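You operate a simulated robot arm through the tools that you are given. There is no shell and no other tool. Be economical: measure what you need, move in short steps, check, and stop when the job is done.

You are at the controls of a simulated two-armed robot. One attempt, no reset.

## Task
On the top of the steel table, fold the grey rag in half.

It is judged by the outcome, as a careful person would: the job done as asked, and still so three seconds after it is handed in. It fails if anything else is knocked over, pushed out of place, dropped, spilled or broken. Flat cloth is picked up by pressing the open fingertips on it (5 to 10 N) and closing them slowly along it; thin cloth reads only 2 to 8 mm in the jaws.

## Robot
Two 7-joint arms with two-finger parallel grippers on one trunk, on a base that drives. Base frame: it is fixed to the floor where the robot stands at the start and does not move with it; the origin is under the middle of the robot, x ahead of it, y to its left, z up; the surface under the hand at the start is at about z = 0.8. Units: m, rad, N and s.
The left shoulder is at the start at [0.07, 0.163, 1.045], the right one opposite. With the tool pointing down near the work surface each hand reaches from about 0.38 to 0.88 m from the robot's upright axis, wherever it stands, measured 20 degrees to its own side. Places, roughly: top of the steel table [0.7, -0.9, 0.8]. Payload 3.43 kg a hand.
Tool frame (each hand has its own): the origin (TCP) lies between the finger pads and is the grasp point; the fingertips stand 0.034 m ahead of it; z points along the fingers, y is the line along which they close. Largest opening 0.128 m; finger width 0.024, thickness 0.012; the body of the gripper, 0.048 by 0.13 m, starts 0.096 m behind the TCP.
Orientation is that of the tool frame in the base frame, as [roll, pitch, yaw] about the fixed x, y, z axes, in that order (R = Rz(yaw) Ry(pitch) Rx(roll)). With the fingers straight down and closing along the base's y, the tool's x points along the base's -x, its y along +y and its z along -z.

## Interface
- The arms move only by the tool nudge_tool. It takes "left_increments", "right_increments" or both (then of equal length, played together; a hand with none holds still); each is a list of rows, each a list of 7 numbers: the shift along the tool's x, y, z in units of 20 mm (1.0 is 20 mm), then the turn, a rotation vector about the tool's x, y, z in units of 5 degrees (1.0 is 5 degrees), then the closure, from 0 (fully open) to 1 (shut). In form: [[x, y, z, wx, wy, wz, fingers], ...]. A call has 1 to 20 rows; each row shifts and turns the commanded pose from where the row before left it, along the tool's axes as they then stand. A call with a number of a shift or a turn outside -1 to 1 is refused whole. A row lasts 0.2 s, in which the tool goes at most 0.05 m and 0.15 rad; a call with a longer step from one row to the next is refused whole, and so is a gripper value outside its range. A pose out of reach is approached as far as the arm can. The call stops where the force on the tool passes 40 N (or 10 N more than at its start, if that is more) or the arm is blocked; 0.2 s more then pass. The fingers move at their own pace (about 0.153 m/s each) and stop on an object; they squeeze with about 23 N. The grip force told is the motor's: it shows also when the fingers shut on nothing. Time passes only in rows, and 0.2 s behind the last, so rows that do not move let the fingers close. The reply holds the time, the measured pose of the TCP, the force on the tool along the base axes, the opening and the grip force, in the units named above and with some noise, with the torque about the TCP (base axes, N m) and any sound that the robot's microphone picked up.
- Cameras (640 x 400 px; columns grow to the right, rows downward): "scene" is now at [0.1246, -0.0271, 1.2546]; the picture's right is [-0.34, -0.94, 0.00], its down [-0.69, 0.25, -0.68] and it looks along [0.64, -0.23, -0.73] (base axes); focal length 251 px, centre (320, 200). "left" rides on the left gripper at [0.076, 0.011, -0.16] in its tool frame; the picture's right is [-0.15, 0.99, 0.00], its down [-0.88, -0.13, -0.46] and it looks along [-0.45, -0.07, 0.89] (tool axes); focal length 234 px, centre (320, 200). "right" rides on the right gripper at [0.076, -0.011, -0.16] in its tool frame; the picture's right is [0.15, 0.99, 0.00], its down [-0.88, 0.13, -0.46] and it looks along [-0.45, 0.07, 0.89] (tool axes); focal length 234 px, centre (320, 200). There is no depth. A picture from a camera that has moved, and an enlarged one, comes with that camera's place and axes in the base frame and with its lens.
- camera(camera): a new picture of that camera. It takes no simulated time.
- lift_body(by): slides the trunk up (or, below 0, down) by that many m; the arms and the scene camera ride with it, the base frame stays. It gives what a move gives, with no picture.
- drive_base(legs): drives the robot by 1 to 6 legs, each [ahead, left, turn to the left] in m, m and rad, along the robot's own axes; the way and the turn of a leg run together, so that a leg with both is an arc; at most 1.5 m and 3.142 rad a leg. The arms and the cameras ride along, it lands a little off, and it stops where it bumps. It gives what a move gives.
- aim_head(pan, tilt): turns the head with the scene camera to pan (to the left, within 1.501 rad either way) and tilt (down, from -0.506 to 1.204), counted from straight ahead of the robot. It gives what a move gives.
- zoom(camera, box): a new picture of the part [left, top, right, bottom] of that camera's present view, enlarged. It takes no simulated time.
- job_done(): hands the job in; it is judged then, once.

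Work in short steps. Places have to be worked out from the pictures, the camera data and where the tool is seen: move nearer, look again, correct. Check each grasp and each placing, and mend what went wrong. You have 120 turns and 100 pictures in all, those below and enlarged ones among them. Open the grippers and draw the arms clear of the work before you hand the job in, unless the task says otherwise; then end with one line.

The tools are called after "Emit:" by a JSON object that holds its "method" and its "body". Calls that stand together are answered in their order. nudge_tool: Moves the arms, as the interface text tells. Its arguments: {"type":"object","properties":{"left_increments":{"type":"array","items":{"type":"array","items":{"type":"number"}}},"right_increments":{"type":"array","items":{"type":"array","items":{"type":"number"}}}},"required":[]} The other tools are called the same way: lift_body (by) slides the trunk up or down; drive_base (legs) drives the base; aim_head (pan, tilt) turns the head that bears the scene camera; camera (camera) takes a picture; zoom (camera, box) takes an enlarged picture of a part of a camera's view; job_done () hands the job in.

At the start:

```text
t: 0.0
left_position: [0.5842, 0.1439, 0.9492]
left_tcp_rot: [3.141, -0.001, -3.138]
left_contact_force: [-0.3, 0.9, 0.7]
left_moment: [-0.02, 0.02, 0.0]
left_opening: 0.1277
left_grip_force: 0.0
right_position: [0.4309, -0.3655, 1.0181]
right_tcp_rot: [3.14, -0.001, 3.141]
right_contact_force: [0.5, -0.5, -0.2]
right_moment: [0.04, 0.01, -0.01]
right_opening: 0.128
right_grip_force: 0.0
trunk travel left (down, up): [-0.525, 0.415]
robot x, y, heading: [-0.0008, 0.0031, 0.002]
head pan, tilt: [-0.342, 0.819]
```

scene: 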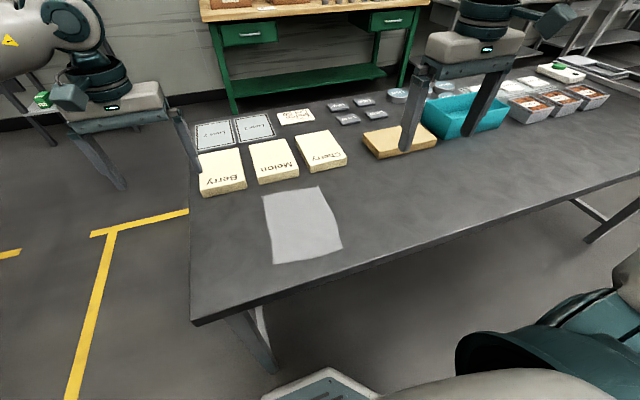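
right: 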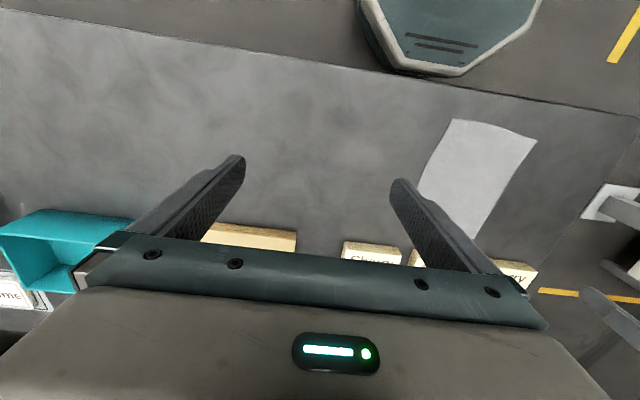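
left: 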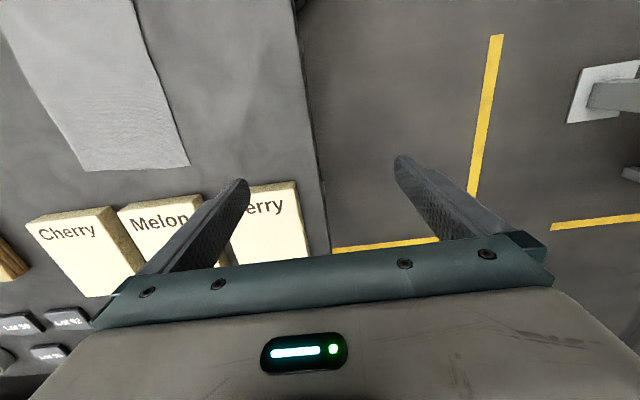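

The rag looks to span about x 0.385–0.58, y −0.03 to −0.18. I'll back off a little and centre the robot on it so both hands can work the near edge.

Emit:
{"method": "drive_base", "body": {"legs": [[-0.15, 0, 0], [0, -0.105, 0]]}}

Emit:
{"method": "aim_head", "body": {"pan": 0.0, "tilt": 0.75}}

Emit:
{"method": "camera", "body": {"camera": "scene"}}

```text
t: 2.1
left_position: [0.4361, 0.0368, 0.9482]
left_tcp_rot: [-3.14, -0.001, 3.141]
left_contact_force: [-0.5, 1.1, -0.5]
left_moment: [0.04, -0.01, -0.04]
left_opening: 0.128
left_grip_force: 0.0
right_position: [0.2808, -0.4722, 1.0178]
right_tcp_rot: [3.141, 0.0, 3.138]
right_contact_force: [0.1, -0.1, -0.2]
right_moment: [-0.02, 0.0, -0.02]
right_opening: 0.1279
right_grip_force: 0.1
trunk travel left (down, up): [-0.525, 0.415]
robot x, y, heading: [-0.1496, -0.101, -0.001]
head pan, tilt: [-0.342, 0.819]
```

```text
t: 3.0
left_position: [0.436, 0.0372, 0.9489]
left_tcp_rot: [3.141, 0.0, 3.141]
left_contact_force: [0.0, 0.2, -0.1]
left_moment: [-0.03, 0.0, 0.0]
left_opening: 0.1278
left_grip_force: 0.0
right_position: [0.2806, -0.4709, 1.0175]
right_tcp_rot: [-3.14, 0.0, 3.138]
right_contact_force: [-0.4, 0.7, -0.8]
right_moment: [-0.03, -0.06, 0.0]
right_opening: 0.128
right_grip_force: 0.0
trunk travel left (down, up): [-0.525, 0.415]
robot x, y, heading: [-0.1481, -0.1071, -0.002]
head pan, tilt: [0.0, 0.75]
```

```text
96 pictures are left
camera scene: at [-0.016, -0.1055, 1.2601], right [0.0, -1.0, 0.0], down [-0.68, 0.0, -0.73], along [0.73, 0.0, -0.68], focal length 251 px, centre (320, 200)
```

scene: 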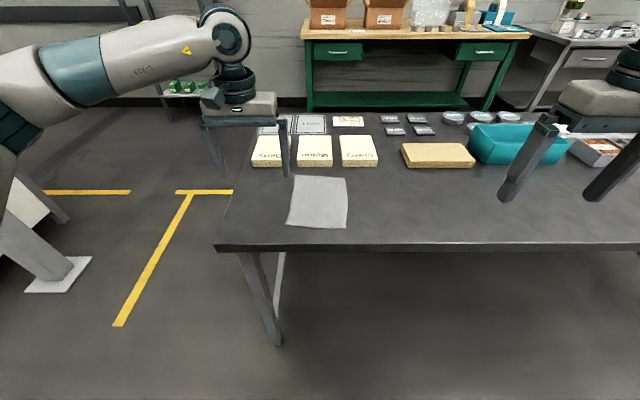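

Centred. Let me zoom for accurate corners.

Emit:
{"method": "zoom", "body": {"camera": "scene", "box": [260, 150, 380, 250]}}

```text
4.00 times, centred on (320, 200) of scene
camera zoom: at [-0.016, -0.1055, 1.2601], right [0.0, -1.0, 0.0], down [-0.68, 0.0, -0.73], along [0.73, 0.0, -0.68], focal length 1003 px, centre (320, 200)
```

zoom: 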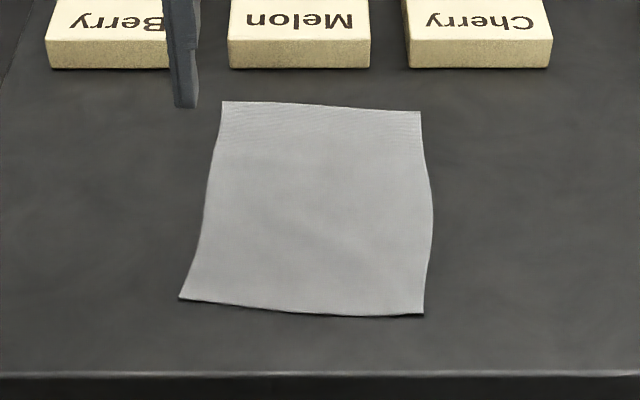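

Corners about NL (0.390,−0.020), NR (0.378,−0.168), FL (0.587,−0.032), FR (0.574,−0.181). I'll yaw both hands 90° (cameras outward) so the fingers close across the near edge.

Emit:
{"method": "nudge_tool", "body": {"left_increments": [[0, 0, 0, 0, 0, 1, 0.6], [0, 0, 0, 0, 0, 1, 0.6], [0, 0, 0, 0, 0, 1, 0.6], [0, 0, 0, 0, 0, 1, 0.6], [0, 0, 0, 0, 0, 1, 0.6], [0, 0, 0, 0, 0, 1, 0.6], [0, 0, 0, 0, 0, 1, 0.6], [0, 0, 0, 0, 0, 1, 0.6], [0, 0, 0, 0, 0, 1, 0.6], [0, 0, 0, 0, 0, 1, 0.6], [0, 0, 0, 0, 0, 1, 0.6], [0, 0, 0, 0, 0, 1, 0.6], [0, 0, 0, 0, 0, 1, 0.6], [0, 0, 0, 0, 0, 1, 0.6], [0, 0, 0, 0, 0, 1, 0.6], [0, 0, 0, 0, 0, 1, 0.6], [0, 0, 0, 0, 0, 1, 0.6], [0, 0, 0, 0, 0, 1, 0.6]], "right_increments": [[0, 0, 0, 0, 0, -1, 0.6], [0, 0, 0, 0, 0, -1, 0.6], [0, 0, 0, 0, 0, -1, 0.6], [0, 0, 0, 0, 0, -1, 0.6], [0, 0, 0, 0, 0, -1, 0.6], [0, 0, 0, 0, 0, -1, 0.6], [0, 0, 0, 0, 0, -1, 0.6], [0, 0, 0, 0, 0, -1, 0.6], [0, 0, 0, 0, 0, -1, 0.6], [0, 0, 0, 0, 0, -1, 0.6], [0, 0, 0, 0, 0, -1, 0.6], [0, 0, 0, 0, 0, -1, 0.6], [0, 0, 0, 0, 0, -1, 0.6], [0, 0, 0, 0, 0, -1, 0.6], [0, 0, 0, 0, 0, -1, 0.6], [0, 0, 0, 0, 0, -1, 0.6], [0, 0, 0, 0, 0, -1, 0.6], [0, 0, 0, 0, 0, -1, 0.6]]}}

```text
t: 6.8
left_position: [0.3116, -0.0054, 0.9515]
left_tcp_rot: [3.141, 0.001, 1.568]
left_contact_force: [0.4, -0.1, 0.5]
left_moment: [-0.02, -0.01, -0.03]
left_opening: 0.0512
left_grip_force: 0.0
left hand out of reach, approached as far as the arm can: row 13, 14, 15, 16, 17, 18
right_position: [0.1685, -0.3349, 1.0455]
right_tcp_rot: [-3.141, -0.002, -1.576]
right_contact_force: [-0.3, 0.5, -0.2]
right_moment: [-0.01, -0.02, -0.02]
right_opening: 0.051
right_grip_force: 0.1
right hand out of reach, approached as far as the arm can: row 11, 12, 13, 14, 15, 16, 17, 18
trunk travel left (down, up): [-0.525, 0.415]
robot x, y, heading: [-0.1485, -0.1077, -0.001]
head pan, tilt: [0.0, 0.75]
```

The 90° yaw is limited by the wrist. I'll turn back 20° on both hands and see where they settle (and whether the commanded pose persisted).

Emit:
{"method": "nudge_tool", "body": {"left_increments": [[0, 0, 0, 0, 0, -1, 0.6], [0, 0, 0, 0, 0, -1, 0.6], [0, 0, 0, 0, 0, -1, 0.6], [0, 0, 0, 0, 0, -1, 0.6]], "right_increments": [[0, 0, 0, 0, 0, 1, 0.6], [0, 0, 0, 0, 0, 1, 0.6], [0, 0, 0, 0, 0, 1, 0.6], [0, 0, 0, 0, 0, 1, 0.6]]}}

```text
t: 7.8
left_position: [0.3114, -0.0071, 0.9523]
left_tcp_rot: [-3.142, 0.0, 1.919]
left_contact_force: [0.7, -0.3, 0.3]
left_moment: [0.0, 0.02, 0.01]
left_opening: 0.0511
left_grip_force: 0.1
right_position: [0.17, -0.3348, 1.045]
right_tcp_rot: [-3.14, 0.0, -1.925]
right_contact_force: [0.0, 0.4, 0.9]
right_moment: [0.01, -0.03, 0.01]
right_opening: 0.051
right_grip_force: 0.0
trunk travel left (down, up): [-0.525, 0.415]
robot x, y, heading: [-0.1492, -0.1054, -0.003]
head pan, tilt: [0.0, 0.75]
```

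Commands start from the measured pose. Now I move both hands over the near edge: left to (0.397,−0.035), right to (0.387,−0.156), at z 0.90.

Emit:
{"method": "nudge_tool", "body": {"left_increments": [[-0.69, 0.887, 0.65, 0, 0, 0, 0.6], [-0.69, 0.887, 0.65, 0, 0, 0, 0.6], [-0.69, 0.887, 0.65, 0, 0, 0, 0.6], [-0.69, 0.887, 0.65, 0, 0, 0, 0.6], [0, 0, 0, 0, 0, 0, 0.6], [0, 0, 0, 0, 0, 0, 0.6], [0, 0, 0, 0, 0, 0, 0.6], [0, 0, 0, 0, 0, 0, 0.6], [0, 0, 0, 0, 0, 0, 0.6], [0, 0, 0, 0, 0, 0, 0.6], [0, 0, 0, 0, 0, 0, 0.6], [0, 0, 0, 0, 0, 0, 0.6], [0, 0, 0, 0, 0, 0, 0.6], [0, 0, 0, 0, 0, 0, 0.6]], "right_increments": [[-0.865, -0.51, 0.518, 0, 0, 0, 0.6], [-0.865, -0.51, 0.518, 0, 0, 0, 0.6], [-0.865, -0.51, 0.518, 0, 0, 0, 0.6], [-0.865, -0.51, 0.518, 0, 0, 0, 0.6], [-0.865, -0.51, 0.518, 0, 0, 0, 0.6], [-0.865, -0.51, 0.518, 0, 0, 0, 0.6], [-0.865, -0.51, 0.518, 0, 0, 0, 0.6], [-0.865, -0.51, 0.518, 0, 0, 0, 0.6], [-0.865, -0.51, 0.518, 0, 0, 0, 0.6], [-0.865, -0.51, 0.518, 0, 0, 0, 0.6], [-0.865, -0.51, 0.518, 0, 0, 0, 0.6], [-0.865, -0.51, 0.518, 0, 0, 0, 0.6], [-0.865, -0.51, 0.518, 0, 0, 0, 0.6], [-0.865, -0.51, 0.518, 0, 0, 0, 0.6]]}}

Emit:
{"method": "camera", "body": {"camera": "scene"}}

```text
t: 10.8
left_position: [0.3981, -0.0321, 0.8998]
left_tcp_rot: [3.14, 0.001, 1.92]
left_contact_force: [0.4, 0.2, 0.7]
left_moment: [-0.02, -0.03, -0.01]
left_opening: 0.0512
left_grip_force: 0.0
right_position: [0.3102, -0.2233, 0.9505]
right_tcp_rot: [3.141, 0.001, -1.923]
right_contact_force: [0.7, 0.5, 0.2]
right_moment: [0.01, 0.02, 0.0]
right_opening: 0.0515
right_grip_force: 0.0
right hand out of reach, approached as far as the arm can: row 10, 11, 12, 13, 14
trunk travel left (down, up): [-0.525, 0.415]
robot x, y, heading: [-0.1478, -0.1038, -0.005]
head pan, tilt: [0.0, 0.75]
```

```text
94 pictures are left
camera scene: at [-0.0159, -0.1057, 1.2601], right [0.0, -1.0, 0.0], down [-0.68, 0.0, -0.73], along [0.73, 0.0, -0.68], focal length 251 px, centre (320, 200)
```

scene: 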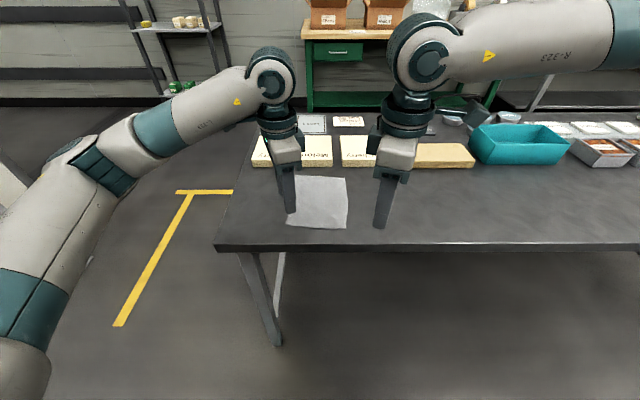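

Left is in place; right stalled short. I'll reduce the right's yaw by 20° and continue.

Emit:
{"method": "nudge_tool", "body": {"right_increments": [[0, 0, 0, 0, 0, 1, 0.6], [0, 0, 0, 0, 0, 1, 0.6], [0, 0, 0, 0, 0, 1, 0.6], [0, 0, 0, 0, 0, 1, 0.6], [-0.84, -0.13, 0.42, 0, 0, 0, 0.6], [-0.84, -0.13, 0.42, 0, 0, 0, 0.6], [-0.84, -0.13, 0.42, 0, 0, 0, 0.6], [-0.84, -0.13, 0.42, 0, 0, 0, 0.6], [-0.84, -0.13, 0.42, 0, 0, 0, 0.6], [-0.84, -0.13, 0.42, 0, 0, 0, 0.6]]}}

Emit:
{"method": "camera", "body": {"camera": "scene"}}

```text
t: 13.0
left_position: [0.398, -0.0322, 0.9012]
left_tcp_rot: [-3.141, 0.0, 1.917]
left_contact_force: [-0.3, 0.0, 0.8]
left_moment: [-0.03, 0.03, -0.01]
left_opening: 0.0511
left_grip_force: 0.0
right_position: [0.3097, -0.2221, 0.9499]
right_tcp_rot: [3.14, 0.0, -2.273]
right_contact_force: [-0.8, -0.8, -0.1]
right_moment: [0.02, -0.01, 0.05]
right_opening: 0.0514
right_grip_force: 0.1
right hand out of reach, approached as far as the arm can: row 5, 6, 7, 8, 9, 10
trunk travel left (down, up): [-0.525, 0.415]
robot x, y, heading: [-0.1491, -0.1052, 0.002]
head pan, tilt: [0.0, 0.75]
```

```text
93 pictures are left
camera scene: at [-0.0159, -0.1058, 1.2601], right [0.0, -1.0, 0.0], down [-0.68, 0.0, -0.73], along [0.73, 0.0, -0.68], focal length 251 px, centre (320, 200)
```

scene: 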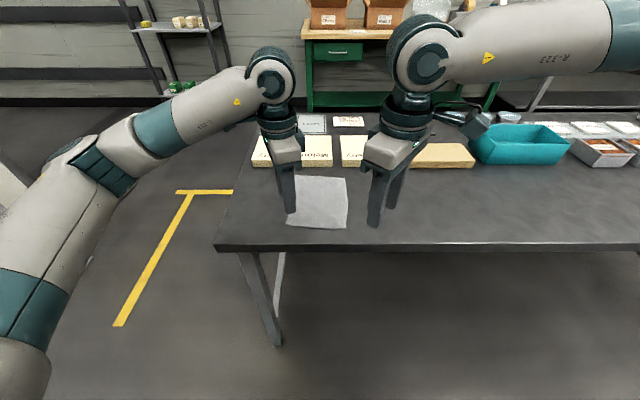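

Still blocked. I'll test whether it's a joint limit or hand-to-hand spacing by moving the right hand straight ahead (+x).

Emit:
{"method": "nudge_tool", "body": {"right_increments": [[-0.645, -0.765, 0, 0, 0, 0, 0.6], [-0.645, -0.765, 0, 0, 0, 0, 0.6]]}}

Emit:
{"method": "nudge_tool", "body": {"right_increments": [[0, 0, 1, 0, 0, 0, 0.6], [0, 0, 1, 0, 0, 0, 0.6]]}}

Emit:
{"method": "nudge_tool", "body": {"right_increments": [[-0.764, 0.645, 0, 0, 0, 0, 0.6], [-0.764, 0.645, 0, 0, 0, 0, 0.6]]}}

```text
t: 13.6
left_position: [0.3978, -0.032, 0.9008]
left_tcp_rot: [3.14, -0.001, 1.918]
left_contact_force: [0.5, -0.3, -0.3]
left_moment: [0.0, -0.04, 0.0]
left_opening: 0.0509
left_grip_force: 0.0
right_position: [0.3467, -0.2257, 0.9512]
right_tcp_rot: [3.141, 0.002, -2.271]
right_contact_force: [-0.1, -0.3, 0.0]
right_moment: [-0.02, -0.02, -0.03]
right_opening: 0.0512
right_grip_force: 0.1
right hand out of reach, approached as far as the arm can: row 2
trunk travel left (down, up): [-0.525, 0.415]
robot x, y, heading: [-0.1498, -0.1059, -0.006]
head pan, tilt: [0.0, 0.75]
```

```text
t: 14.2
left_position: [0.3977, -0.0321, 0.9009]
left_tcp_rot: [-3.141, -0.001, 1.917]
left_contact_force: [0.6, -0.1, 0.0]
left_moment: [0.02, -0.02, 0.0]
left_opening: 0.0512
left_grip_force: 0.1
right_position: [0.3483, -0.2284, 0.9106]
right_tcp_rot: [3.139, 0.003, -2.273]
right_contact_force: [-0.1, 0.4, 0.3]
right_moment: [-0.02, -0.02, 0.02]
right_opening: 0.0514
right_grip_force: 0.1
trunk travel left (down, up): [-0.525, 0.415]
robot x, y, heading: [-0.1512, -0.1035, -0.008]
head pan, tilt: [0.0, 0.75]
```

```text
t: 14.8
left_position: [0.398, -0.0325, 0.8997]
left_tcp_rot: [3.141, 0.0, 1.919]
left_contact_force: [0.4, -0.1, 0.2]
left_moment: [0.0, 0.02, -0.01]
left_opening: 0.0511
left_grip_force: 0.1
right_position: [0.3453, -0.227, 0.9122]
right_tcp_rot: [3.137, 0.003, -2.273]
right_contact_force: [0.3, 0.1, -0.2]
right_moment: [0.02, 0.0, -0.02]
right_opening: 0.0515
right_grip_force: 0.0
right hand out of reach, approached as far as the arm can: row 1, 2
trunk travel left (down, up): [-0.525, 0.415]
robot x, y, heading: [-0.1509, -0.1014, -0.005]
head pan, tilt: [0.0, 0.75]
```

The hands seem to need ~0.2 m between wrists. Tilting both wrists outward ~12° (about the closing axis, so fingers stay level) should let the tips get close enough.

Emit:
{"method": "nudge_tool", "body": {"left_increments": [[0, 0, 0, 0, -0.8, 0, 0.6], [0, 0, 0, 0, -0.8, 0, 0.6], [0, 0, 0, 0, -0.8, 0, 0.6], [0, 0, 0, 0, 0, 0, 0.6], [0, 0, 0, 0, 0, 0, 0.6], [0, 0, 0, 0, 0, 0, 0.6], [0, 0, 0, 0, 0, 0, 0.6], [0, 0, 0, 0, 0, 0, 0.6], [0, 0, 0, 0, 0, 0, 0.6], [0, 0, 0, 0, 0, 0, 0.6], [0, 0, 0, 0, 0, 0, 0.6]], "right_increments": [[0, 0, 0, 0, 0, -1, 0.6], [0, 0, 0, 0, 0, -1, 0.6], [0, 0, 0, 0, 0, -1, 0.6], [0, 0, 0, 0, 0, -1, 0.6], [0, 0, 0, 0, -0.8, 0, 0.6], [0, 0, 0, 0, -0.8, 0, 0.6], [0, 0, 0, 0, -0.8, 0, 0.6], [-0.88, -0.21, 0.31, 0, 0, 0, 0.6], [-0.88, -0.21, 0.31, 0, 0, 0, 0.6], [-0.88, -0.21, 0.31, 0, 0, 0, 0.6], [-0.88, -0.21, 0.31, 0, 0, 0, 0.6]]}}

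Emit:
{"method": "camera", "body": {"camera": "scene"}}

```text
t: 17.2
left_position: [0.3967, -0.0335, 0.8997]
left_tcp_rot: [3.14, 0.209, 1.917]
left_contact_force: [-0.5, -0.2, -0.3]
left_moment: [0.0, -0.01, -0.01]
left_opening: 0.0511
left_grip_force: 0.0
right_position: [0.375, -0.1857, 0.909]
right_tcp_rot: [3.141, 0.212, -1.922]
right_contact_force: [0.1, -1.2, -0.6]
right_moment: [-0.01, -0.03, -0.02]
right_opening: 0.0511
right_grip_force: 0.0
right hand out of reach, approached as far as the arm can: row 10, 11
trunk travel left (down, up): [-0.525, 0.415]
robot x, y, heading: [-0.1512, -0.1062, -0.004]
head pan, tilt: [0.0, 0.75]
```

```text
92 pictures are left
camera scene: at [-0.0161, -0.1055, 1.2602], right [0.0, -1.0, 0.0], down [-0.68, 0.0, -0.73], along [0.73, 0.0, -0.68], focal length 251 px, centre (320, 200)
```

scene: 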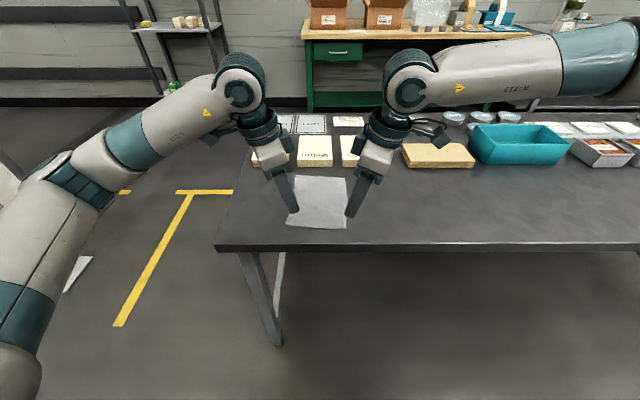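

Tips are now ~0.138 apart; a bit more tilt and final lateral adjustments.

Emit:
{"method": "nudge_tool", "body": {"left_increments": [[0, 0, 0, 0, -0.8, 0, 0.6], [0.45, 0.17, -0.13, 0, 0, 0, 0.6], [0, 0, 0, 0, 0, 0, 0.6], [0, 0, 0, 0, 0, 0, 0.6]], "right_increments": [[0, 0, 0, 0, -0.8, 0, 0.6], [0, 0, 0, 0, 0, 0, 0.6], [-0.48, -0.07, 0.35, 0, 0, 0, 0.6], [-0.48, -0.07, 0.35, 0, 0, 0, 0.6]]}}

Emit:
{"method": "zoom", "body": {"camera": "scene", "box": [260, 150, 380, 250]}}

```text
t: 18.2
left_position: [0.3969, -0.0245, 0.8993]
left_tcp_rot: [-3.141, 0.28, 1.92]
left_contact_force: [0.6, 0.5, 0.6]
left_moment: [0.01, -0.01, 0.01]
left_opening: 0.0511
left_grip_force: 0.0
right_position: [0.3833, -0.1735, 0.9034]
right_tcp_rot: [-3.141, 0.282, -1.923]
right_contact_force: [0.5, -0.1, -0.1]
right_moment: [0.01, 0.04, 0.01]
right_opening: 0.0513
right_grip_force: 0.1
right hand out of reach, approached as far as the arm can: row 4
trunk travel left (down, up): [-0.525, 0.415]
robot x, y, heading: [-0.1455, -0.1074, -0.003]
head pan, tilt: [0.0, 0.75]
```

```text
4.00 times, centred on (320, 200) of scene
camera zoom: at [-0.0155, -0.1062, 1.2601], right [0.0, -1.0, 0.0], down [-0.68, 0.0, -0.73], along [0.73, 0.0, -0.68], focal length 1003 px, centre (320, 200)
```

zoom: 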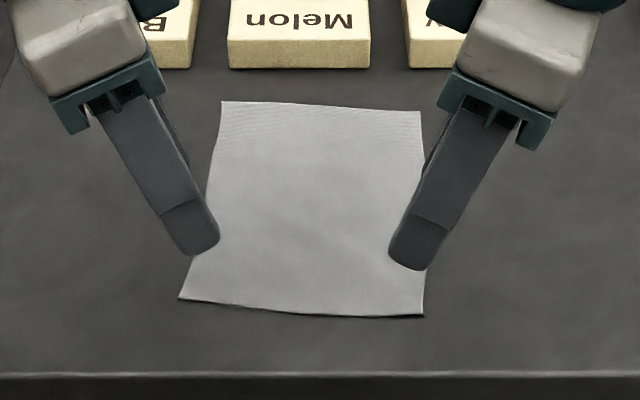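

The yaw offset would put the far fingers off the cloth's side edges. I'll try to bring both yaws to square (90°) about the vertical, plus a little more tilt.

Emit:
{"method": "nudge_tool", "body": {"left_increments": [[0, 0, 0, 0.276, 0, 0.96, 0.6], [0, 0, 0, 0.276, 0, 0.96, 0.6], [0, 0, 0, 0.276, 0, 0.96, 0.6], [0, 0, 0, 0.276, 0, 0.96, 0.6], [0, 0, 0, 0, -0.6, 0, 0.6]], "right_increments": [[0, 0, 0, -0.276, 0, -0.96, 0.6], [0, 0, 0, -0.276, 0, -0.96, 0.6], [0, 0, 0, -0.276, 0, -0.96, 0.6], [0, 0, 0, -0.276, 0, -0.96, 0.6], [0, 0, 0, 0, -0.6, 0, 0.6]]}}

```text
t: 19.4
left_position: [0.3966, -0.0224, 0.9007]
left_tcp_rot: [-3.141, 0.279, 1.875]
left_contact_force: [0.8, -0.8, 0.2]
left_moment: [-0.02, 0.04, -0.02]
left_opening: 0.0511
left_grip_force: 0.1
left hand out of reach, approached as far as the arm can: row 2, 3, 4, 5
right_position: [0.2675, -0.1504, 0.8857]
right_tcp_rot: [-3.135, 0.331, -1.579]
right_contact_force: [0.7, 0.0, 0.7]
right_moment: [0.02, 0.01, 0.01]
right_opening: 0.0512
right_grip_force: 0.0
right hand out of reach, approached as far as the arm can: row 1, 2, 3, 4, 5
trunk travel left (down, up): [-0.525, 0.415]
robot x, y, heading: [-0.1505, -0.1042, -0.005]
head pan, tilt: [0.0, 0.75]
```

Right can't reach that yaw out there. I'll go back to ~110° yaw with 20° tilt and use a smaller jaw opening (30 mm), keeping the fingers over the cloth.

Emit:
{"method": "nudge_tool", "body": {"left_increments": [[0, 0, 0, 0, -0.8, 0, 0.76], [0, 0, 0, 0, 0, 0, 0.76], [0, 0, 0, 0, 0, 0, 0.76], [0, 0, 0, 0, 0, 0, 0.76], [0, 0, 0, 0, 0, 0, 0.76], [0, 0, 0, 0, 0, 0, 0.76], [0, 0, 0, 0, 0, 0, 0.76], [0, 0, 0, 0, 0, 0, 0.76], [0, 0, 0, 0, 0, 0, 0.76], [0, 0, 0, 0, 0, 0, 0.76]], "right_increments": [[0, 0, 0, 0.325, 0, 0.946, 0.76], [0, 0, 0, 0.325, 0, 0.946, 0.76], [0, 0, 0, 0.325, 0, 0.946, 0.76], [0, 0, 0, 0.325, 0, 0.946, 0.76], [-0.27, -0.93, -0.035, 0, 0, 0, 0.76], [-0.27, -0.93, -0.035, 0, 0, 0, 0.76], [-0.27, -0.93, -0.035, 0, 0, 0, 0.76], [-0.27, -0.93, -0.035, 0, 0, 0, 0.76], [-0.27, -0.93, -0.035, 0, 0, 0, 0.76], [-0.27, -0.93, -0.035, 0, 0, 0, 0.76]]}}

Emit:
{"method": "zoom", "body": {"camera": "scene", "box": [260, 150, 380, 250]}}

```text
t: 21.6
left_position: [0.3976, -0.0237, 0.8987]
left_tcp_rot: [-3.14, 0.28, 1.873]
left_contact_force: [-0.3, 0.2, 0.6]
left_moment: [-0.02, 0.04, 0.0]
left_opening: 0.0307
left_grip_force: 0.0
left hand out of reach, approached as far as the arm can: row 1
right_position: [0.3936, -0.163, 0.9223]
right_tcp_rot: [3.14, 0.33, -1.926]
right_contact_force: [1.1, -0.2, -0.2]
right_moment: [0.01, 0.02, -0.02]
right_opening: 0.0306
right_grip_force: 0.1
right hand out of reach, approached as far as the arm can: row 4
trunk travel left (down, up): [-0.525, 0.415]
robot x, y, heading: [-0.1511, -0.1036, -0.003]
head pan, tilt: [0.0, 0.75]
```

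```text
4.00 times, centred on (320, 200) of scene
camera zoom: at [-0.0154, -0.1059, 1.2601], right [0.0, -1.0, 0.0], down [-0.68, 0.0, -0.73], along [0.73, 0.0, -0.68], focal length 1003 px, centre (320, 200)
```

zoom: 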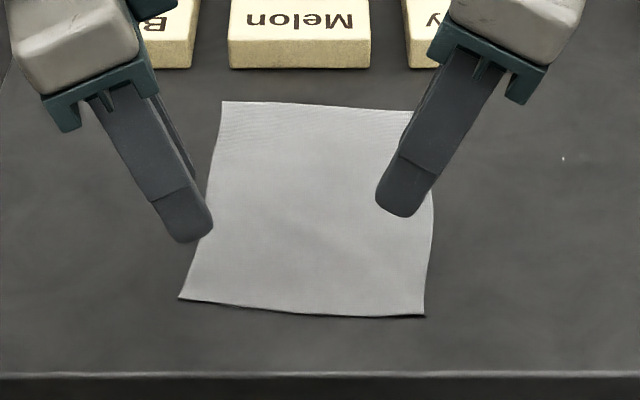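

Right is good; I'll trim left slightly inward and bring both down to z≈0.85 over the near edge.

Emit:
{"method": "nudge_tool", "body": {"left_increments": [[0, 0, 0, -0.25, 0, -0.86, 0.76], [0, 0, 0, 0, -0.4, 0, 0.76], [0.2, -0.075, 0.79, 0, 0, 0, 0.76], [0.2, -0.075, 0.79, 0, 0, 0, 0.76], [0.2, -0.075, 0.79, 0, 0, 0, 0.76]], "right_increments": [[0.31, 0.12, 0.845, 0, 0, 0, 0.76], [0.31, 0.12, 0.845, 0, 0, 0, 0.76], [0.31, 0.12, 0.845, 0, 0, 0, 0.76], [0.31, 0.12, 0.845, 0, 0, 0, 0.76], [0, 0, 0, 0, 0, 0, 0.76]]}}

Emit:
{"method": "zoom", "body": {"camera": "scene", "box": [260, 150, 380, 250]}}

```text
t: 22.8
left_position: [0.3966, -0.0278, 0.8515]
left_tcp_rot: [3.14, 0.313, 1.954]
left_contact_force: [0.6, -0.8, -0.4]
left_moment: [-0.01, -0.02, 0.01]
left_opening: 0.0307
left_grip_force: 0.0
right_position: [0.3789, -0.1727, 0.8536]
right_tcp_rot: [-3.14, 0.334, -1.925]
right_contact_force: [-0.1, 0.2, -0.2]
right_moment: [0.02, 0.0, 0.01]
right_opening: 0.0309
right_grip_force: 0.1
right hand out of reach, approached as far as the arm can: row 2, 3, 4
trunk travel left (down, up): [-0.525, 0.415]
robot x, y, heading: [-0.1543, -0.1015, 0.0]
head pan, tilt: [0.0, 0.75]
```

```text
4.00 times, centred on (320, 200) of scene
camera zoom: at [-0.0158, -0.1055, 1.2601], right [0.0, -1.0, 0.0], down [-0.68, 0.0, -0.73], along [0.73, 0.0, -0.68], focal length 1003 px, centre (320, 200)
```

zoom: 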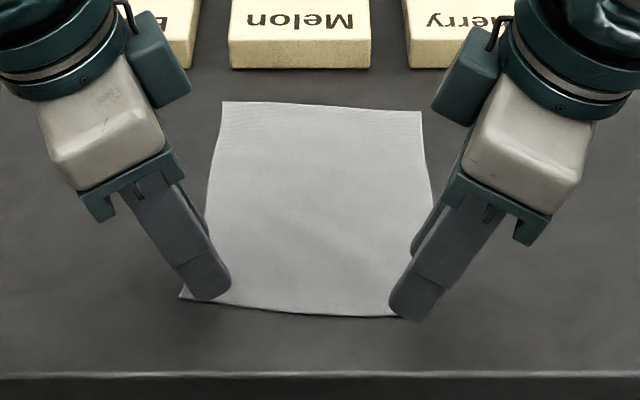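

Right is ~11 mm too far out (spacing limit). Add a bit more right tilt, then shift it inward.

Emit:
{"method": "nudge_tool", "body": {"right_increments": [[0, 0, 0, 0, -0.8, 0, 0.76], [-0.28, -0.01, 0.1, 0, 0, 0, 0.76], [-0.28, -0.01, 0.1, 0, 0, 0, 0.76]]}}

Emit:
{"method": "zoom", "body": {"camera": "scene", "box": [290, 185, 350, 235]}}

```text
t: 23.6
left_position: [0.3967, -0.0291, 0.8501]
left_tcp_rot: [3.141, 0.313, 1.953]
left_contact_force: [0.9, -0.5, 0.5]
left_moment: [0.03, 0.0, 0.02]
left_opening: 0.0307
left_grip_force: 0.1
right_position: [0.3838, -0.1624, 0.8529]
right_tcp_rot: [-3.141, 0.401, -1.926]
right_contact_force: [0.1, -0.3, -0.5]
right_moment: [0.01, -0.03, 0.01]
right_opening: 0.0307
right_grip_force: 0.0
trunk travel left (down, up): [-0.525, 0.415]
robot x, y, heading: [-0.1417, -0.1044, -0.004]
head pan, tilt: [0.0, 0.75]
```

```text
8.00 times, centred on (320, 210) of scene
camera zoom: at [-0.0156, -0.1064, 1.2601], right [0.0, -1.0, 0.0], down [-0.68, 0.0, -0.73], along [0.73, 0.0, -0.68], focal length 2005 px, centre (320, 120)
```

zoom: 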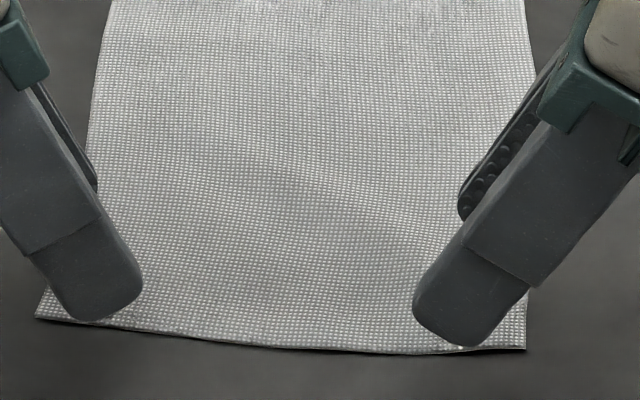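

Good placement. Lower straight down in small steps until contact.

Emit:
{"method": "nudge_tool", "body": {"left_increments": [[0.108, 0, 0.333, 0, 0, 0, 0.76], [0.108, 0, 0.333, 0, 0, 0, 0.76], [0, 0, 0, 0, 0, 0, 0.76]], "right_increments": [[0.137, 0, 0.322, 0, 0, 0, 0.76], [0.137, 0, 0.322, 0, 0, 0, 0.76], [0.062, 0, 0.15, 0, 0, 0, 0.76]]}}

```text
t: 24.4
left_position: [0.3961, -0.0282, 0.8369]
left_tcp_rot: [-3.14, 0.315, 1.951]
left_contact_force: [-0.1, 0.1, -0.2]
left_moment: [0.01, 0.02, -0.01]
left_opening: 0.0307
left_grip_force: 0.0
right_position: [0.3811, -0.1666, 0.8376]
right_tcp_rot: [3.141, 0.405, -1.924]
right_contact_force: [-0.1, 0.2, 0.6]
right_moment: [0.0, -0.02, 0.0]
right_opening: 0.0306
right_grip_force: 0.0
right hand out of reach, approached as far as the arm can: row 2
trunk travel left (down, up): [-0.525, 0.415]
robot x, y, heading: [-0.1496, -0.1052, -0.008]
head pan, tilt: [0.0, 0.75]
```

No contact yet; right drifted out 4 mm. A touch more right tilt plus inward shift, then continue down.

Emit:
{"method": "nudge_tool", "body": {"left_increments": [[0, 0, 0, 0, 0, 0, 0.76], [0, 0, 0, 0, 0, 0, 0.76], [0.046, 0, 0.143, 0, 0, 0, 0.76], [0, 0, 0, 0, 0, 0, 0.76]], "right_increments": [[0, 0, 0, 0, -0.6, 0, 0.76], [-0.23, -0.02, 0.09, 0, 0, 0, 0.76], [0.06, 0, 0.138, 0, 0, 0, 0.76], [0, 0, 0, 0, 0, 0, 0.76]]}}

```text
t: 25.4
left_position: [0.3948, -0.0264, 0.8357]
left_tcp_rot: [3.137, 0.317, 1.951]
left_contact_force: [1.5, 3.1, 21.7]
left_moment: [-0.02, 0.31, -0.18]
left_opening: 0.0297
left_grip_force: 0.1
right_position: [0.382, -0.1583, 0.8373]
right_tcp_rot: [-3.141, 0.454, -1.924]
right_contact_force: [0.4, 0.0, 6.7]
right_moment: [-0.03, -0.17, -0.01]
right_opening: 0.0316
right_grip_force: 0.6
trunk travel left (down, up): [-0.525, 0.415]
robot x, y, heading: [-0.1481, -0.1058, -0.004]
head pan, tilt: [0.0, 0.75]
```

Contact: left 22 N (too much), right 7 N. Ease the left slightly.

Emit:
{"method": "nudge_tool", "body": {"left_increments": [[-0.006, 0, -0.02, 0, 0, 0, 0.76], [0, 0, 0, 0, 0, 0, 0.76]]}}

Emit:
{"method": "zoom", "body": {"camera": "scene", "box": [290, 185, 350, 235]}}

```text
t: 26.0
left_position: [0.3955, -0.0277, 0.8362]
left_tcp_rot: [3.138, 0.317, 1.951]
left_contact_force: [3.7, 3.2, 28.1]
left_moment: [-0.06, 0.24, 0.05]
left_opening: 0.0281
left_grip_force: 0.0
right_position: [0.3823, -0.1583, 0.8375]
right_tcp_rot: [-3.14, 0.455, -1.924]
right_contact_force: [1.3, 0.9, 9.8]
right_moment: [-0.03, -0.25, 0.02]
right_opening: 0.032
right_grip_force: 0.7
trunk travel left (down, up): [-0.525, 0.415]
robot x, y, heading: [-0.1475, -0.1002, -0.005]
head pan, tilt: [0.0, 0.75]
```

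```text
8.00 times, centred on (320, 210) of scene
camera zoom: at [-0.0186, -0.1056, 1.2607], right [0.0, -1.0, 0.0], down [-0.68, 0.0, -0.73], along [0.73, 0.0, -0.68], focal length 2005 px, centre (320, 120)
```

zoom: 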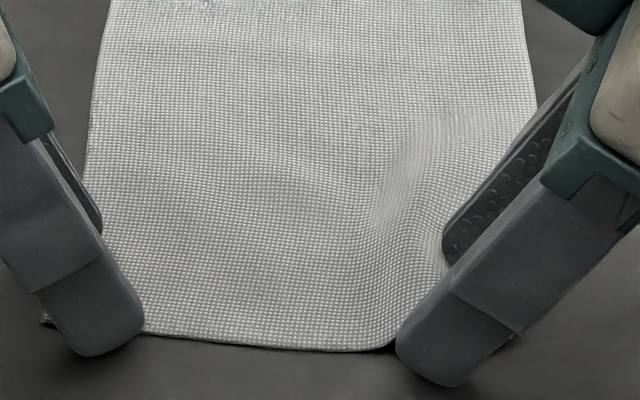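

Raise left 2 mm more and check force.

Emit:
{"method": "nudge_tool", "body": {"left_increments": [[-0.03, 0, -0.095, 0, 0, 0, 0.76]]}}

```text
t: 26.4
left_position: [0.394, -0.0268, 0.8362]
left_tcp_rot: [3.14, 0.315, 1.953]
left_contact_force: [9.3, 0.9, 15.9]
left_moment: [0.02, -0.17, 0.06]
left_opening: 0.0274
left_grip_force: 0.0
right_position: [0.3828, -0.1592, 0.8368]
right_tcp_rot: [-3.14, 0.457, -1.923]
right_contact_force: [-0.1, -0.7, 16.9]
right_moment: [-0.08, -0.35, -0.03]
right_opening: 0.0311
right_grip_force: 0.4
trunk travel left (down, up): [-0.525, 0.415]
robot x, y, heading: [-0.1483, -0.1048, -0.008]
head pan, tilt: [0.0, 0.75]
```

Ease both by ~1 mm and close slowly.

Emit:
{"method": "nudge_tool", "body": {"left_increments": [[-0.015, 0, -0.05, 0, 0, 0, 0.8], [0, 0, 0, 0, 0, 0, 0.83], [0, 0, 0, 0, 0, 0, 0.86], [0, 0, 0, 0, 0, 0, 0.89], [0, 0, 0, 0, 0, 0, 0.92], [0, 0, 0, 0, 0, 0, 0.95], [0, 0, 0, 0, 0, 0, 0.98], [0, 0, 0, 0, 0, 0, 1], [0, 0, 0, 0, 0, 0, 1]], "right_increments": [[-0.02, 0, -0.045, 0, 0, 0, 0.8], [0, 0, 0, 0, 0, 0, 0.83], [0, 0, 0, 0, 0, 0, 0.86], [0, 0, 0, 0, 0, 0, 0.89], [0, 0, 0, 0, 0, 0, 0.92], [0, 0, 0, 0, 0, 0, 0.95], [0, 0, 0, 0, 0, 0, 0.98], [0, 0, 0, 0, 0, 0, 1], [0, 0, 0, 0, 0, 0, 1]]}}

Emit:
{"method": "zoom", "body": {"camera": "scene", "box": [290, 185, 350, 235]}}

```text
t: 28.4
left_position: [0.3952, -0.028, 0.836]
left_tcp_rot: [-3.141, 0.313, 1.951]
left_contact_force: [-0.3, -1.1, 0.1]
left_moment: [-0.01, -0.02, 0.01]
left_opening: 0.002
left_grip_force: 22.7
right_position: [0.383, -0.1574, 0.8373]
right_tcp_rot: [-3.139, 0.453, -1.924]
right_contact_force: [0.0, 0.1, 10.8]
right_moment: [0.05, -0.05, -0.02]
right_opening: 0.0022
right_grip_force: 23.1
trunk travel left (down, up): [-0.525, 0.415]
robot x, y, heading: [-0.1495, -0.1042, -0.002]
head pan, tilt: [0.0, 0.75]
```

```text
8.00 times, centred on (320, 210) of scene
camera zoom: at [-0.0168, -0.1057, 1.2603], right [0.0, -1.0, 0.0], down [-0.68, 0.0, -0.73], along [0.73, 0.0, -0.68], focal length 2005 px, centre (320, 120)
```

zoom: 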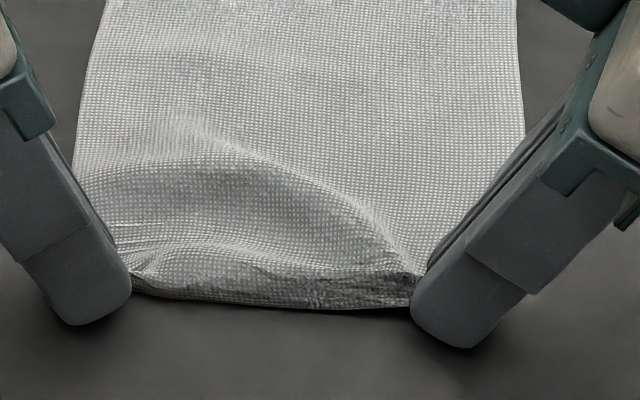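

Both read ~2 mm with cloth pulled in. Lift 40 mm to check the grasps.

Emit:
{"method": "nudge_tool", "body": {"left_increments": [[-0.2, 0, -0.63, 0, 0, 0, 1], [-0.2, 0, -0.63, 0, 0, 0, 1], [-0.2, 0, -0.63, 0, 0, 0, 1]], "right_increments": [[-0.29, 0, -0.6, 0, 0, 0, 1], [-0.29, 0, -0.6, 0, 0, 0, 1], [-0.29, 0, -0.6, 0, 0, 0, 1]]}}

Emit:
{"method": "zoom", "body": {"camera": "scene", "box": [260, 150, 380, 250]}}

```text
t: 29.2
left_position: [0.3936, -0.0288, 0.8772]
left_tcp_rot: [3.14, 0.314, 1.954]
left_contact_force: [-0.7, -1.3, 0.2]
left_moment: [-0.04, 0.0, 0.01]
left_opening: 0.0017
left_grip_force: 23.8
right_position: [0.3831, -0.1605, 0.8746]
right_tcp_rot: [3.14, 0.455, -1.923]
right_contact_force: [0.0, 1.9, -0.2]
right_moment: [0.05, -0.03, 0.04]
right_opening: 0.0025
right_grip_force: 23.0
trunk travel left (down, up): [-0.525, 0.415]
robot x, y, heading: [-0.1492, -0.1076, -0.003]
head pan, tilt: [0.0, 0.75]
```

```text
4.00 times, centred on (320, 200) of scene
camera zoom: at [-0.0164, -0.1058, 1.2601], right [0.0, -1.0, 0.0], down [-0.68, 0.0, -0.73], along [0.73, 0.0, -0.68], focal length 1003 px, centre (320, 200)
```

zoom: 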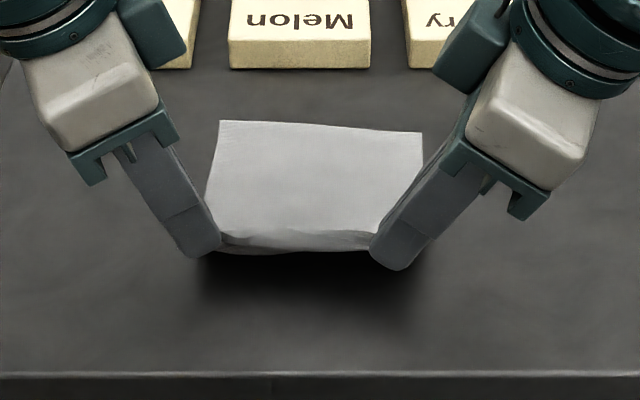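

Both corners are held; the far edge is now at x≈0.556. Raise another 30 mm, then carry the edge forward by driving the base (arms keep pose).

Emit:
{"method": "nudge_tool", "body": {"left_increments": [[-0.23, 0, -0.71, 0, 0, 0, 1], [-0.23, 0, -0.71, 0, 0, 0, 1]], "right_increments": [[-0.33, 0, -0.67, 0, 0, 0, 1], [-0.33, 0, -0.67, 0, 0, 0, 1]]}}

Emit:
{"method": "drive_base", "body": {"legs": [[0.09, 0, 0]]}}

Emit:
{"method": "camera", "body": {"camera": "scene"}}

```text
t: 29.8
left_position: [0.3948, -0.0279, 0.9068]
left_tcp_rot: [3.141, 0.314, 1.953]
left_contact_force: [0.5, -0.3, -0.8]
left_moment: [-0.04, 0.0, -0.03]
left_opening: 0.0018
left_grip_force: 23.1
right_position: [0.3845, -0.1601, 0.9044]
right_tcp_rot: [-3.141, 0.455, -1.924]
right_contact_force: [-0.1, -0.4, -0.1]
right_moment: [0.02, -0.01, 0.03]
right_opening: 0.0023
right_grip_force: 22.8
trunk travel left (down, up): [-0.525, 0.415]
robot x, y, heading: [-0.149, -0.1038, -0.004]
head pan, tilt: [0.0, 0.75]
```

```text
t: 30.9
left_position: [0.4856, -0.0265, 0.906]
left_tcp_rot: [-3.141, 0.314, 1.956]
left_contact_force: [0.3, -0.2, -0.9]
left_moment: [-0.03, -0.01, 0.05]
left_opening: 0.0019
left_grip_force: 22.7
right_position: [0.4739, -0.1566, 0.9035]
right_tcp_rot: [3.14, 0.454, -1.92]
right_contact_force: [1.0, 0.7, -0.3]
right_moment: [-0.01, 0.04, 0.04]
right_opening: 0.002
right_grip_force: 22.5
trunk travel left (down, up): [-0.525, 0.415]
robot x, y, heading: [-0.0626, -0.1082, -0.001]
head pan, tilt: [0.0, 0.75]
```

```text
84 pictures are left
camera scene: at [0.0748, -0.1052, 1.26], right [0.0, -1.0, 0.0], down [-0.68, 0.0, -0.73], along [0.73, 0.0, -0.68], focal length 251 px, centre (320, 200)
```

scene: 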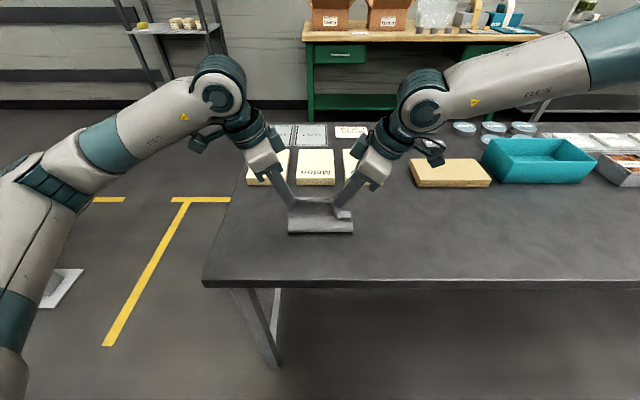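

Emit:
{"method": "zoom", "body": {"camera": "scene", "box": [260, 150, 380, 250]}}

```text
4.00 times, centred on (320, 200) of scene
camera zoom: at [0.0748, -0.1052, 1.26], right [0.0, -1.0, 0.0], down [-0.68, 0.0, -0.73], along [0.73, 0.0, -0.68], focal length 1003 px, centre (320, 200)
```

zoom: 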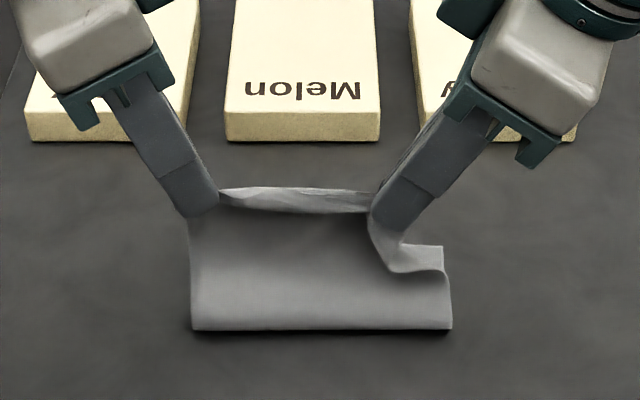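

The cloth is bending over with the fold line at x≈0.456. Continue forward ~75 mm, then look.

Emit:
{"method": "drive_base", "body": {"legs": [[0.075, 0, 0]]}}

Emit:
{"method": "zoom", "body": {"camera": "scene", "box": [260, 160, 380, 260]}}

Emit:
{"method": "camera", "body": {"camera": "right"}}

```text
t: 31.9
left_position: [0.5599, -0.0267, 0.906]
left_tcp_rot: [-3.139, 0.312, 1.957]
left_contact_force: [0.0, -0.4, -1.3]
left_moment: [-0.06, 0.03, 0.0]
left_opening: 0.0019
left_grip_force: 23.3
right_position: [0.549, -0.1564, 0.9034]
right_tcp_rot: [3.139, 0.454, -1.919]
right_contact_force: [1.0, 1.2, 0.4]
right_moment: [0.01, 0.02, 0.02]
right_opening: 0.0023
right_grip_force: 23.4
trunk travel left (down, up): [-0.525, 0.415]
robot x, y, heading: [0.0161, -0.1058, 0.002]
head pan, tilt: [0.0, 0.75]
```

```text
4.00 times, centred on (320, 210) of scene
camera zoom: at [0.1495, -0.1053, 1.26], right [0.0, -1.0, 0.0], down [-0.68, 0.0, -0.73], along [0.73, 0.0, -0.68], focal length 1003 px, centre (320, 160)
```

zoom: 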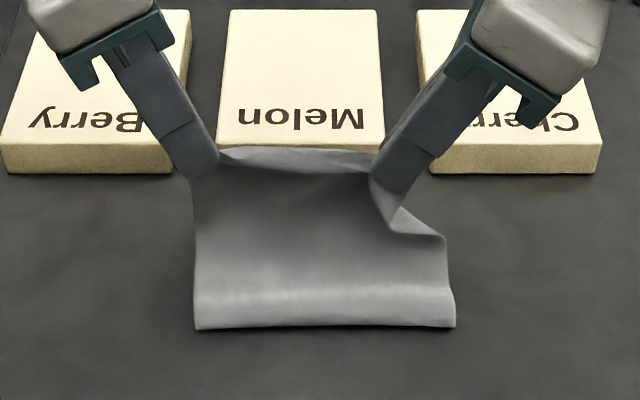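

```text
81 pictures are left
camera right: at [0.5126, -0.2909, 1.0141], right [-0.97, 0.21, -0.06], down [0.08, 0.6, 0.8], along [0.21, 0.77, -0.6], focal length 234 px, centre (320, 200)
```

right: 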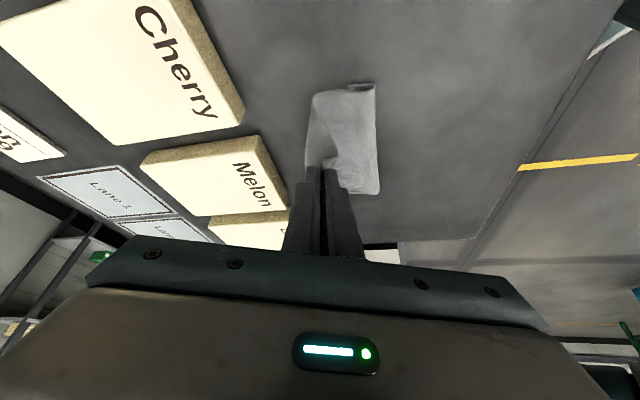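

Emit:
{"method": "zoom", "body": {"camera": "right", "box": [250, 60, 430, 210]}}

Emit:
{"method": "camera", "body": {"camera": "left"}}

```text
2.67 times, centred on (340, 135) of right
camera zoom: at [0.5126, -0.2909, 1.0141], right [-0.97, 0.21, -0.06], down [0.08, 0.6, 0.8], along [0.21, 0.77, -0.6], focal length 624 px, centre (267, 373)
```

zoom: 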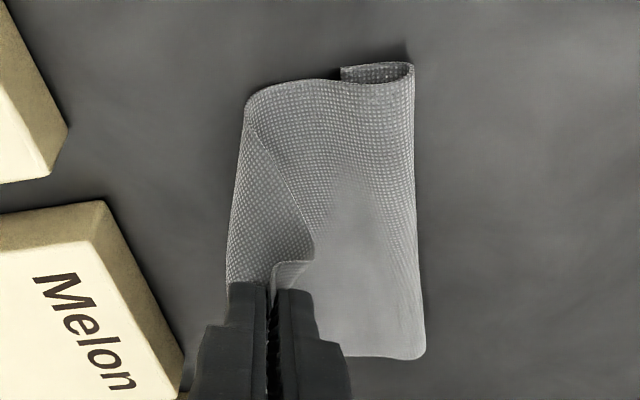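

```text
79 pictures are left
camera left: at [0.5248, 0.0892, 1.0347], right [0.97, 0.24, 0.04], down [0.14, -0.69, 0.71], along [0.2, -0.68, -0.71], focal length 234 px, centre (320, 200)
```

left: 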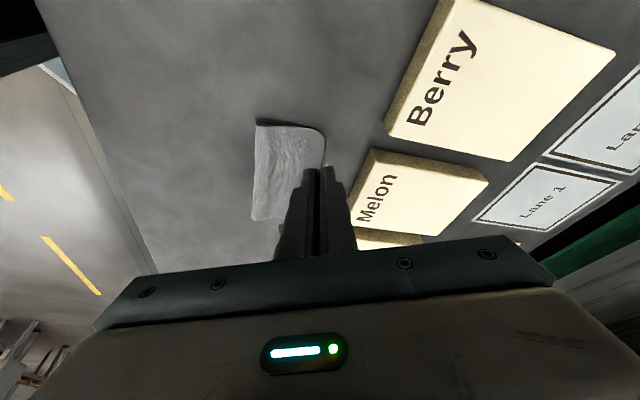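

Emit:
{"method": "zoom", "body": {"camera": "left", "box": [230, 100, 350, 240]}}

```text
2.86 times, centred on (290, 170) of left
camera zoom: at [0.5248, 0.0892, 1.0347], right [0.97, 0.24, 0.04], down [0.14, -0.69, 0.71], along [0.2, -0.68, -0.71], focal length 669 px, centre (406, 286)
```

zoom: 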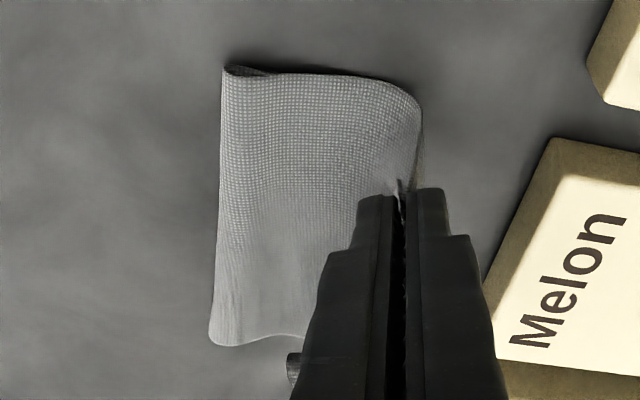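

Side views show only ~25 mm lies underneath; the cloth rolled forward rather than folding in half. I'll raise it until it hangs, then lay half of it down while moving back, and fold with a tighter, slower arc by the arms.

Emit:
{"method": "nudge_tool", "body": {"left_increments": [[-0.154, 0, -0.475, 0, 0, 0, 1], [-0.154, 0, -0.475, 0, 0, 0, 1], [-0.154, 0, -0.475, 0, 0, 0, 1], [-0.154, 0, -0.475, 0, 0, 0, 1], [-0.154, 0, -0.475, 0, 0, 0, 1], [-0.154, 0, -0.475, 0, 0, 0, 1], [-0.154, 0, -0.475, 0, 0, 0, 1], [-0.154, 0, -0.475, 0, 0, 0, 1], [-0.154, 0, -0.475, 0, 0, 0, 1]], "right_increments": [[-0.22, 0, -0.45, 0, 0, 0, 1], [-0.22, 0, -0.45, 0, 0, 0, 1], [-0.22, 0, -0.45, 0, 0, 0, 1], [-0.22, 0, -0.45, 0, 0, 0, 1], [-0.22, 0, -0.45, 0, 0, 0, 1], [-0.22, 0, -0.45, 0, 0, 0, 1], [-0.22, 0, -0.45, 0, 0, 0, 1], [-0.22, 0, -0.45, 0, 0, 0, 1], [-0.22, 0, -0.45, 0, 0, 0, 1]]}}

Emit:
{"method": "camera", "body": {"camera": "scene"}}

Emit:
{"method": "zoom", "body": {"camera": "right", "box": [250, 60, 430, 210]}}

```text
t: 33.9
left_position: [0.5597, -0.0272, 0.9968]
left_tcp_rot: [3.141, 0.312, 1.956]
left_contact_force: [-0.2, -0.9, -0.2]
left_moment: [-0.03, 0.01, -0.01]
left_opening: 0.0021
left_grip_force: 23.6
right_position: [0.5479, -0.1585, 0.9947]
right_tcp_rot: [3.139, 0.453, -1.92]
right_contact_force: [-0.2, 0.1, -0.7]
right_moment: [0.02, -0.01, -0.01]
right_opening: 0.0022
right_grip_force: 22.8
trunk travel left (down, up): [-0.525, 0.415]
robot x, y, heading: [0.013, -0.1056, -0.001]
head pan, tilt: [0.0, 0.75]
```

```text
77 pictures are left
camera scene: at [0.1478, -0.1054, 1.2601], right [0.0, -1.0, 0.0], down [-0.68, 0.0, -0.73], along [0.73, 0.0, -0.68], focal length 251 px, centre (320, 200)
```

scene: 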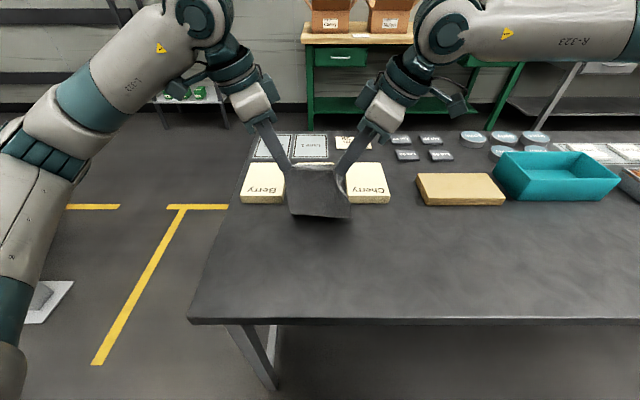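

```text
2.67 times, centred on (340, 135) of right
camera zoom: at [0.5116, -0.292, 1.1049], right [-0.97, 0.21, -0.06], down [0.08, 0.6, 0.8], along [0.21, 0.77, -0.6], focal length 624 px, centre (267, 373)
```

zoom: 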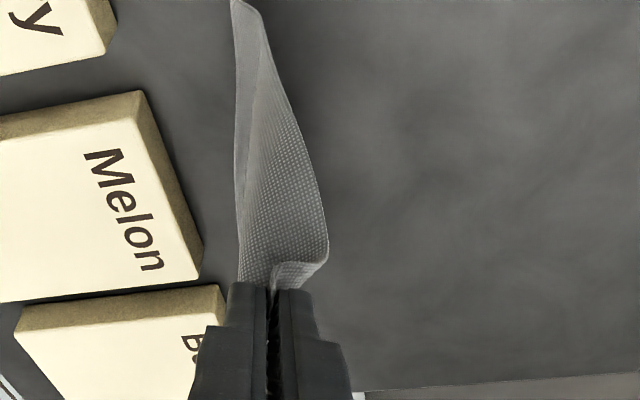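

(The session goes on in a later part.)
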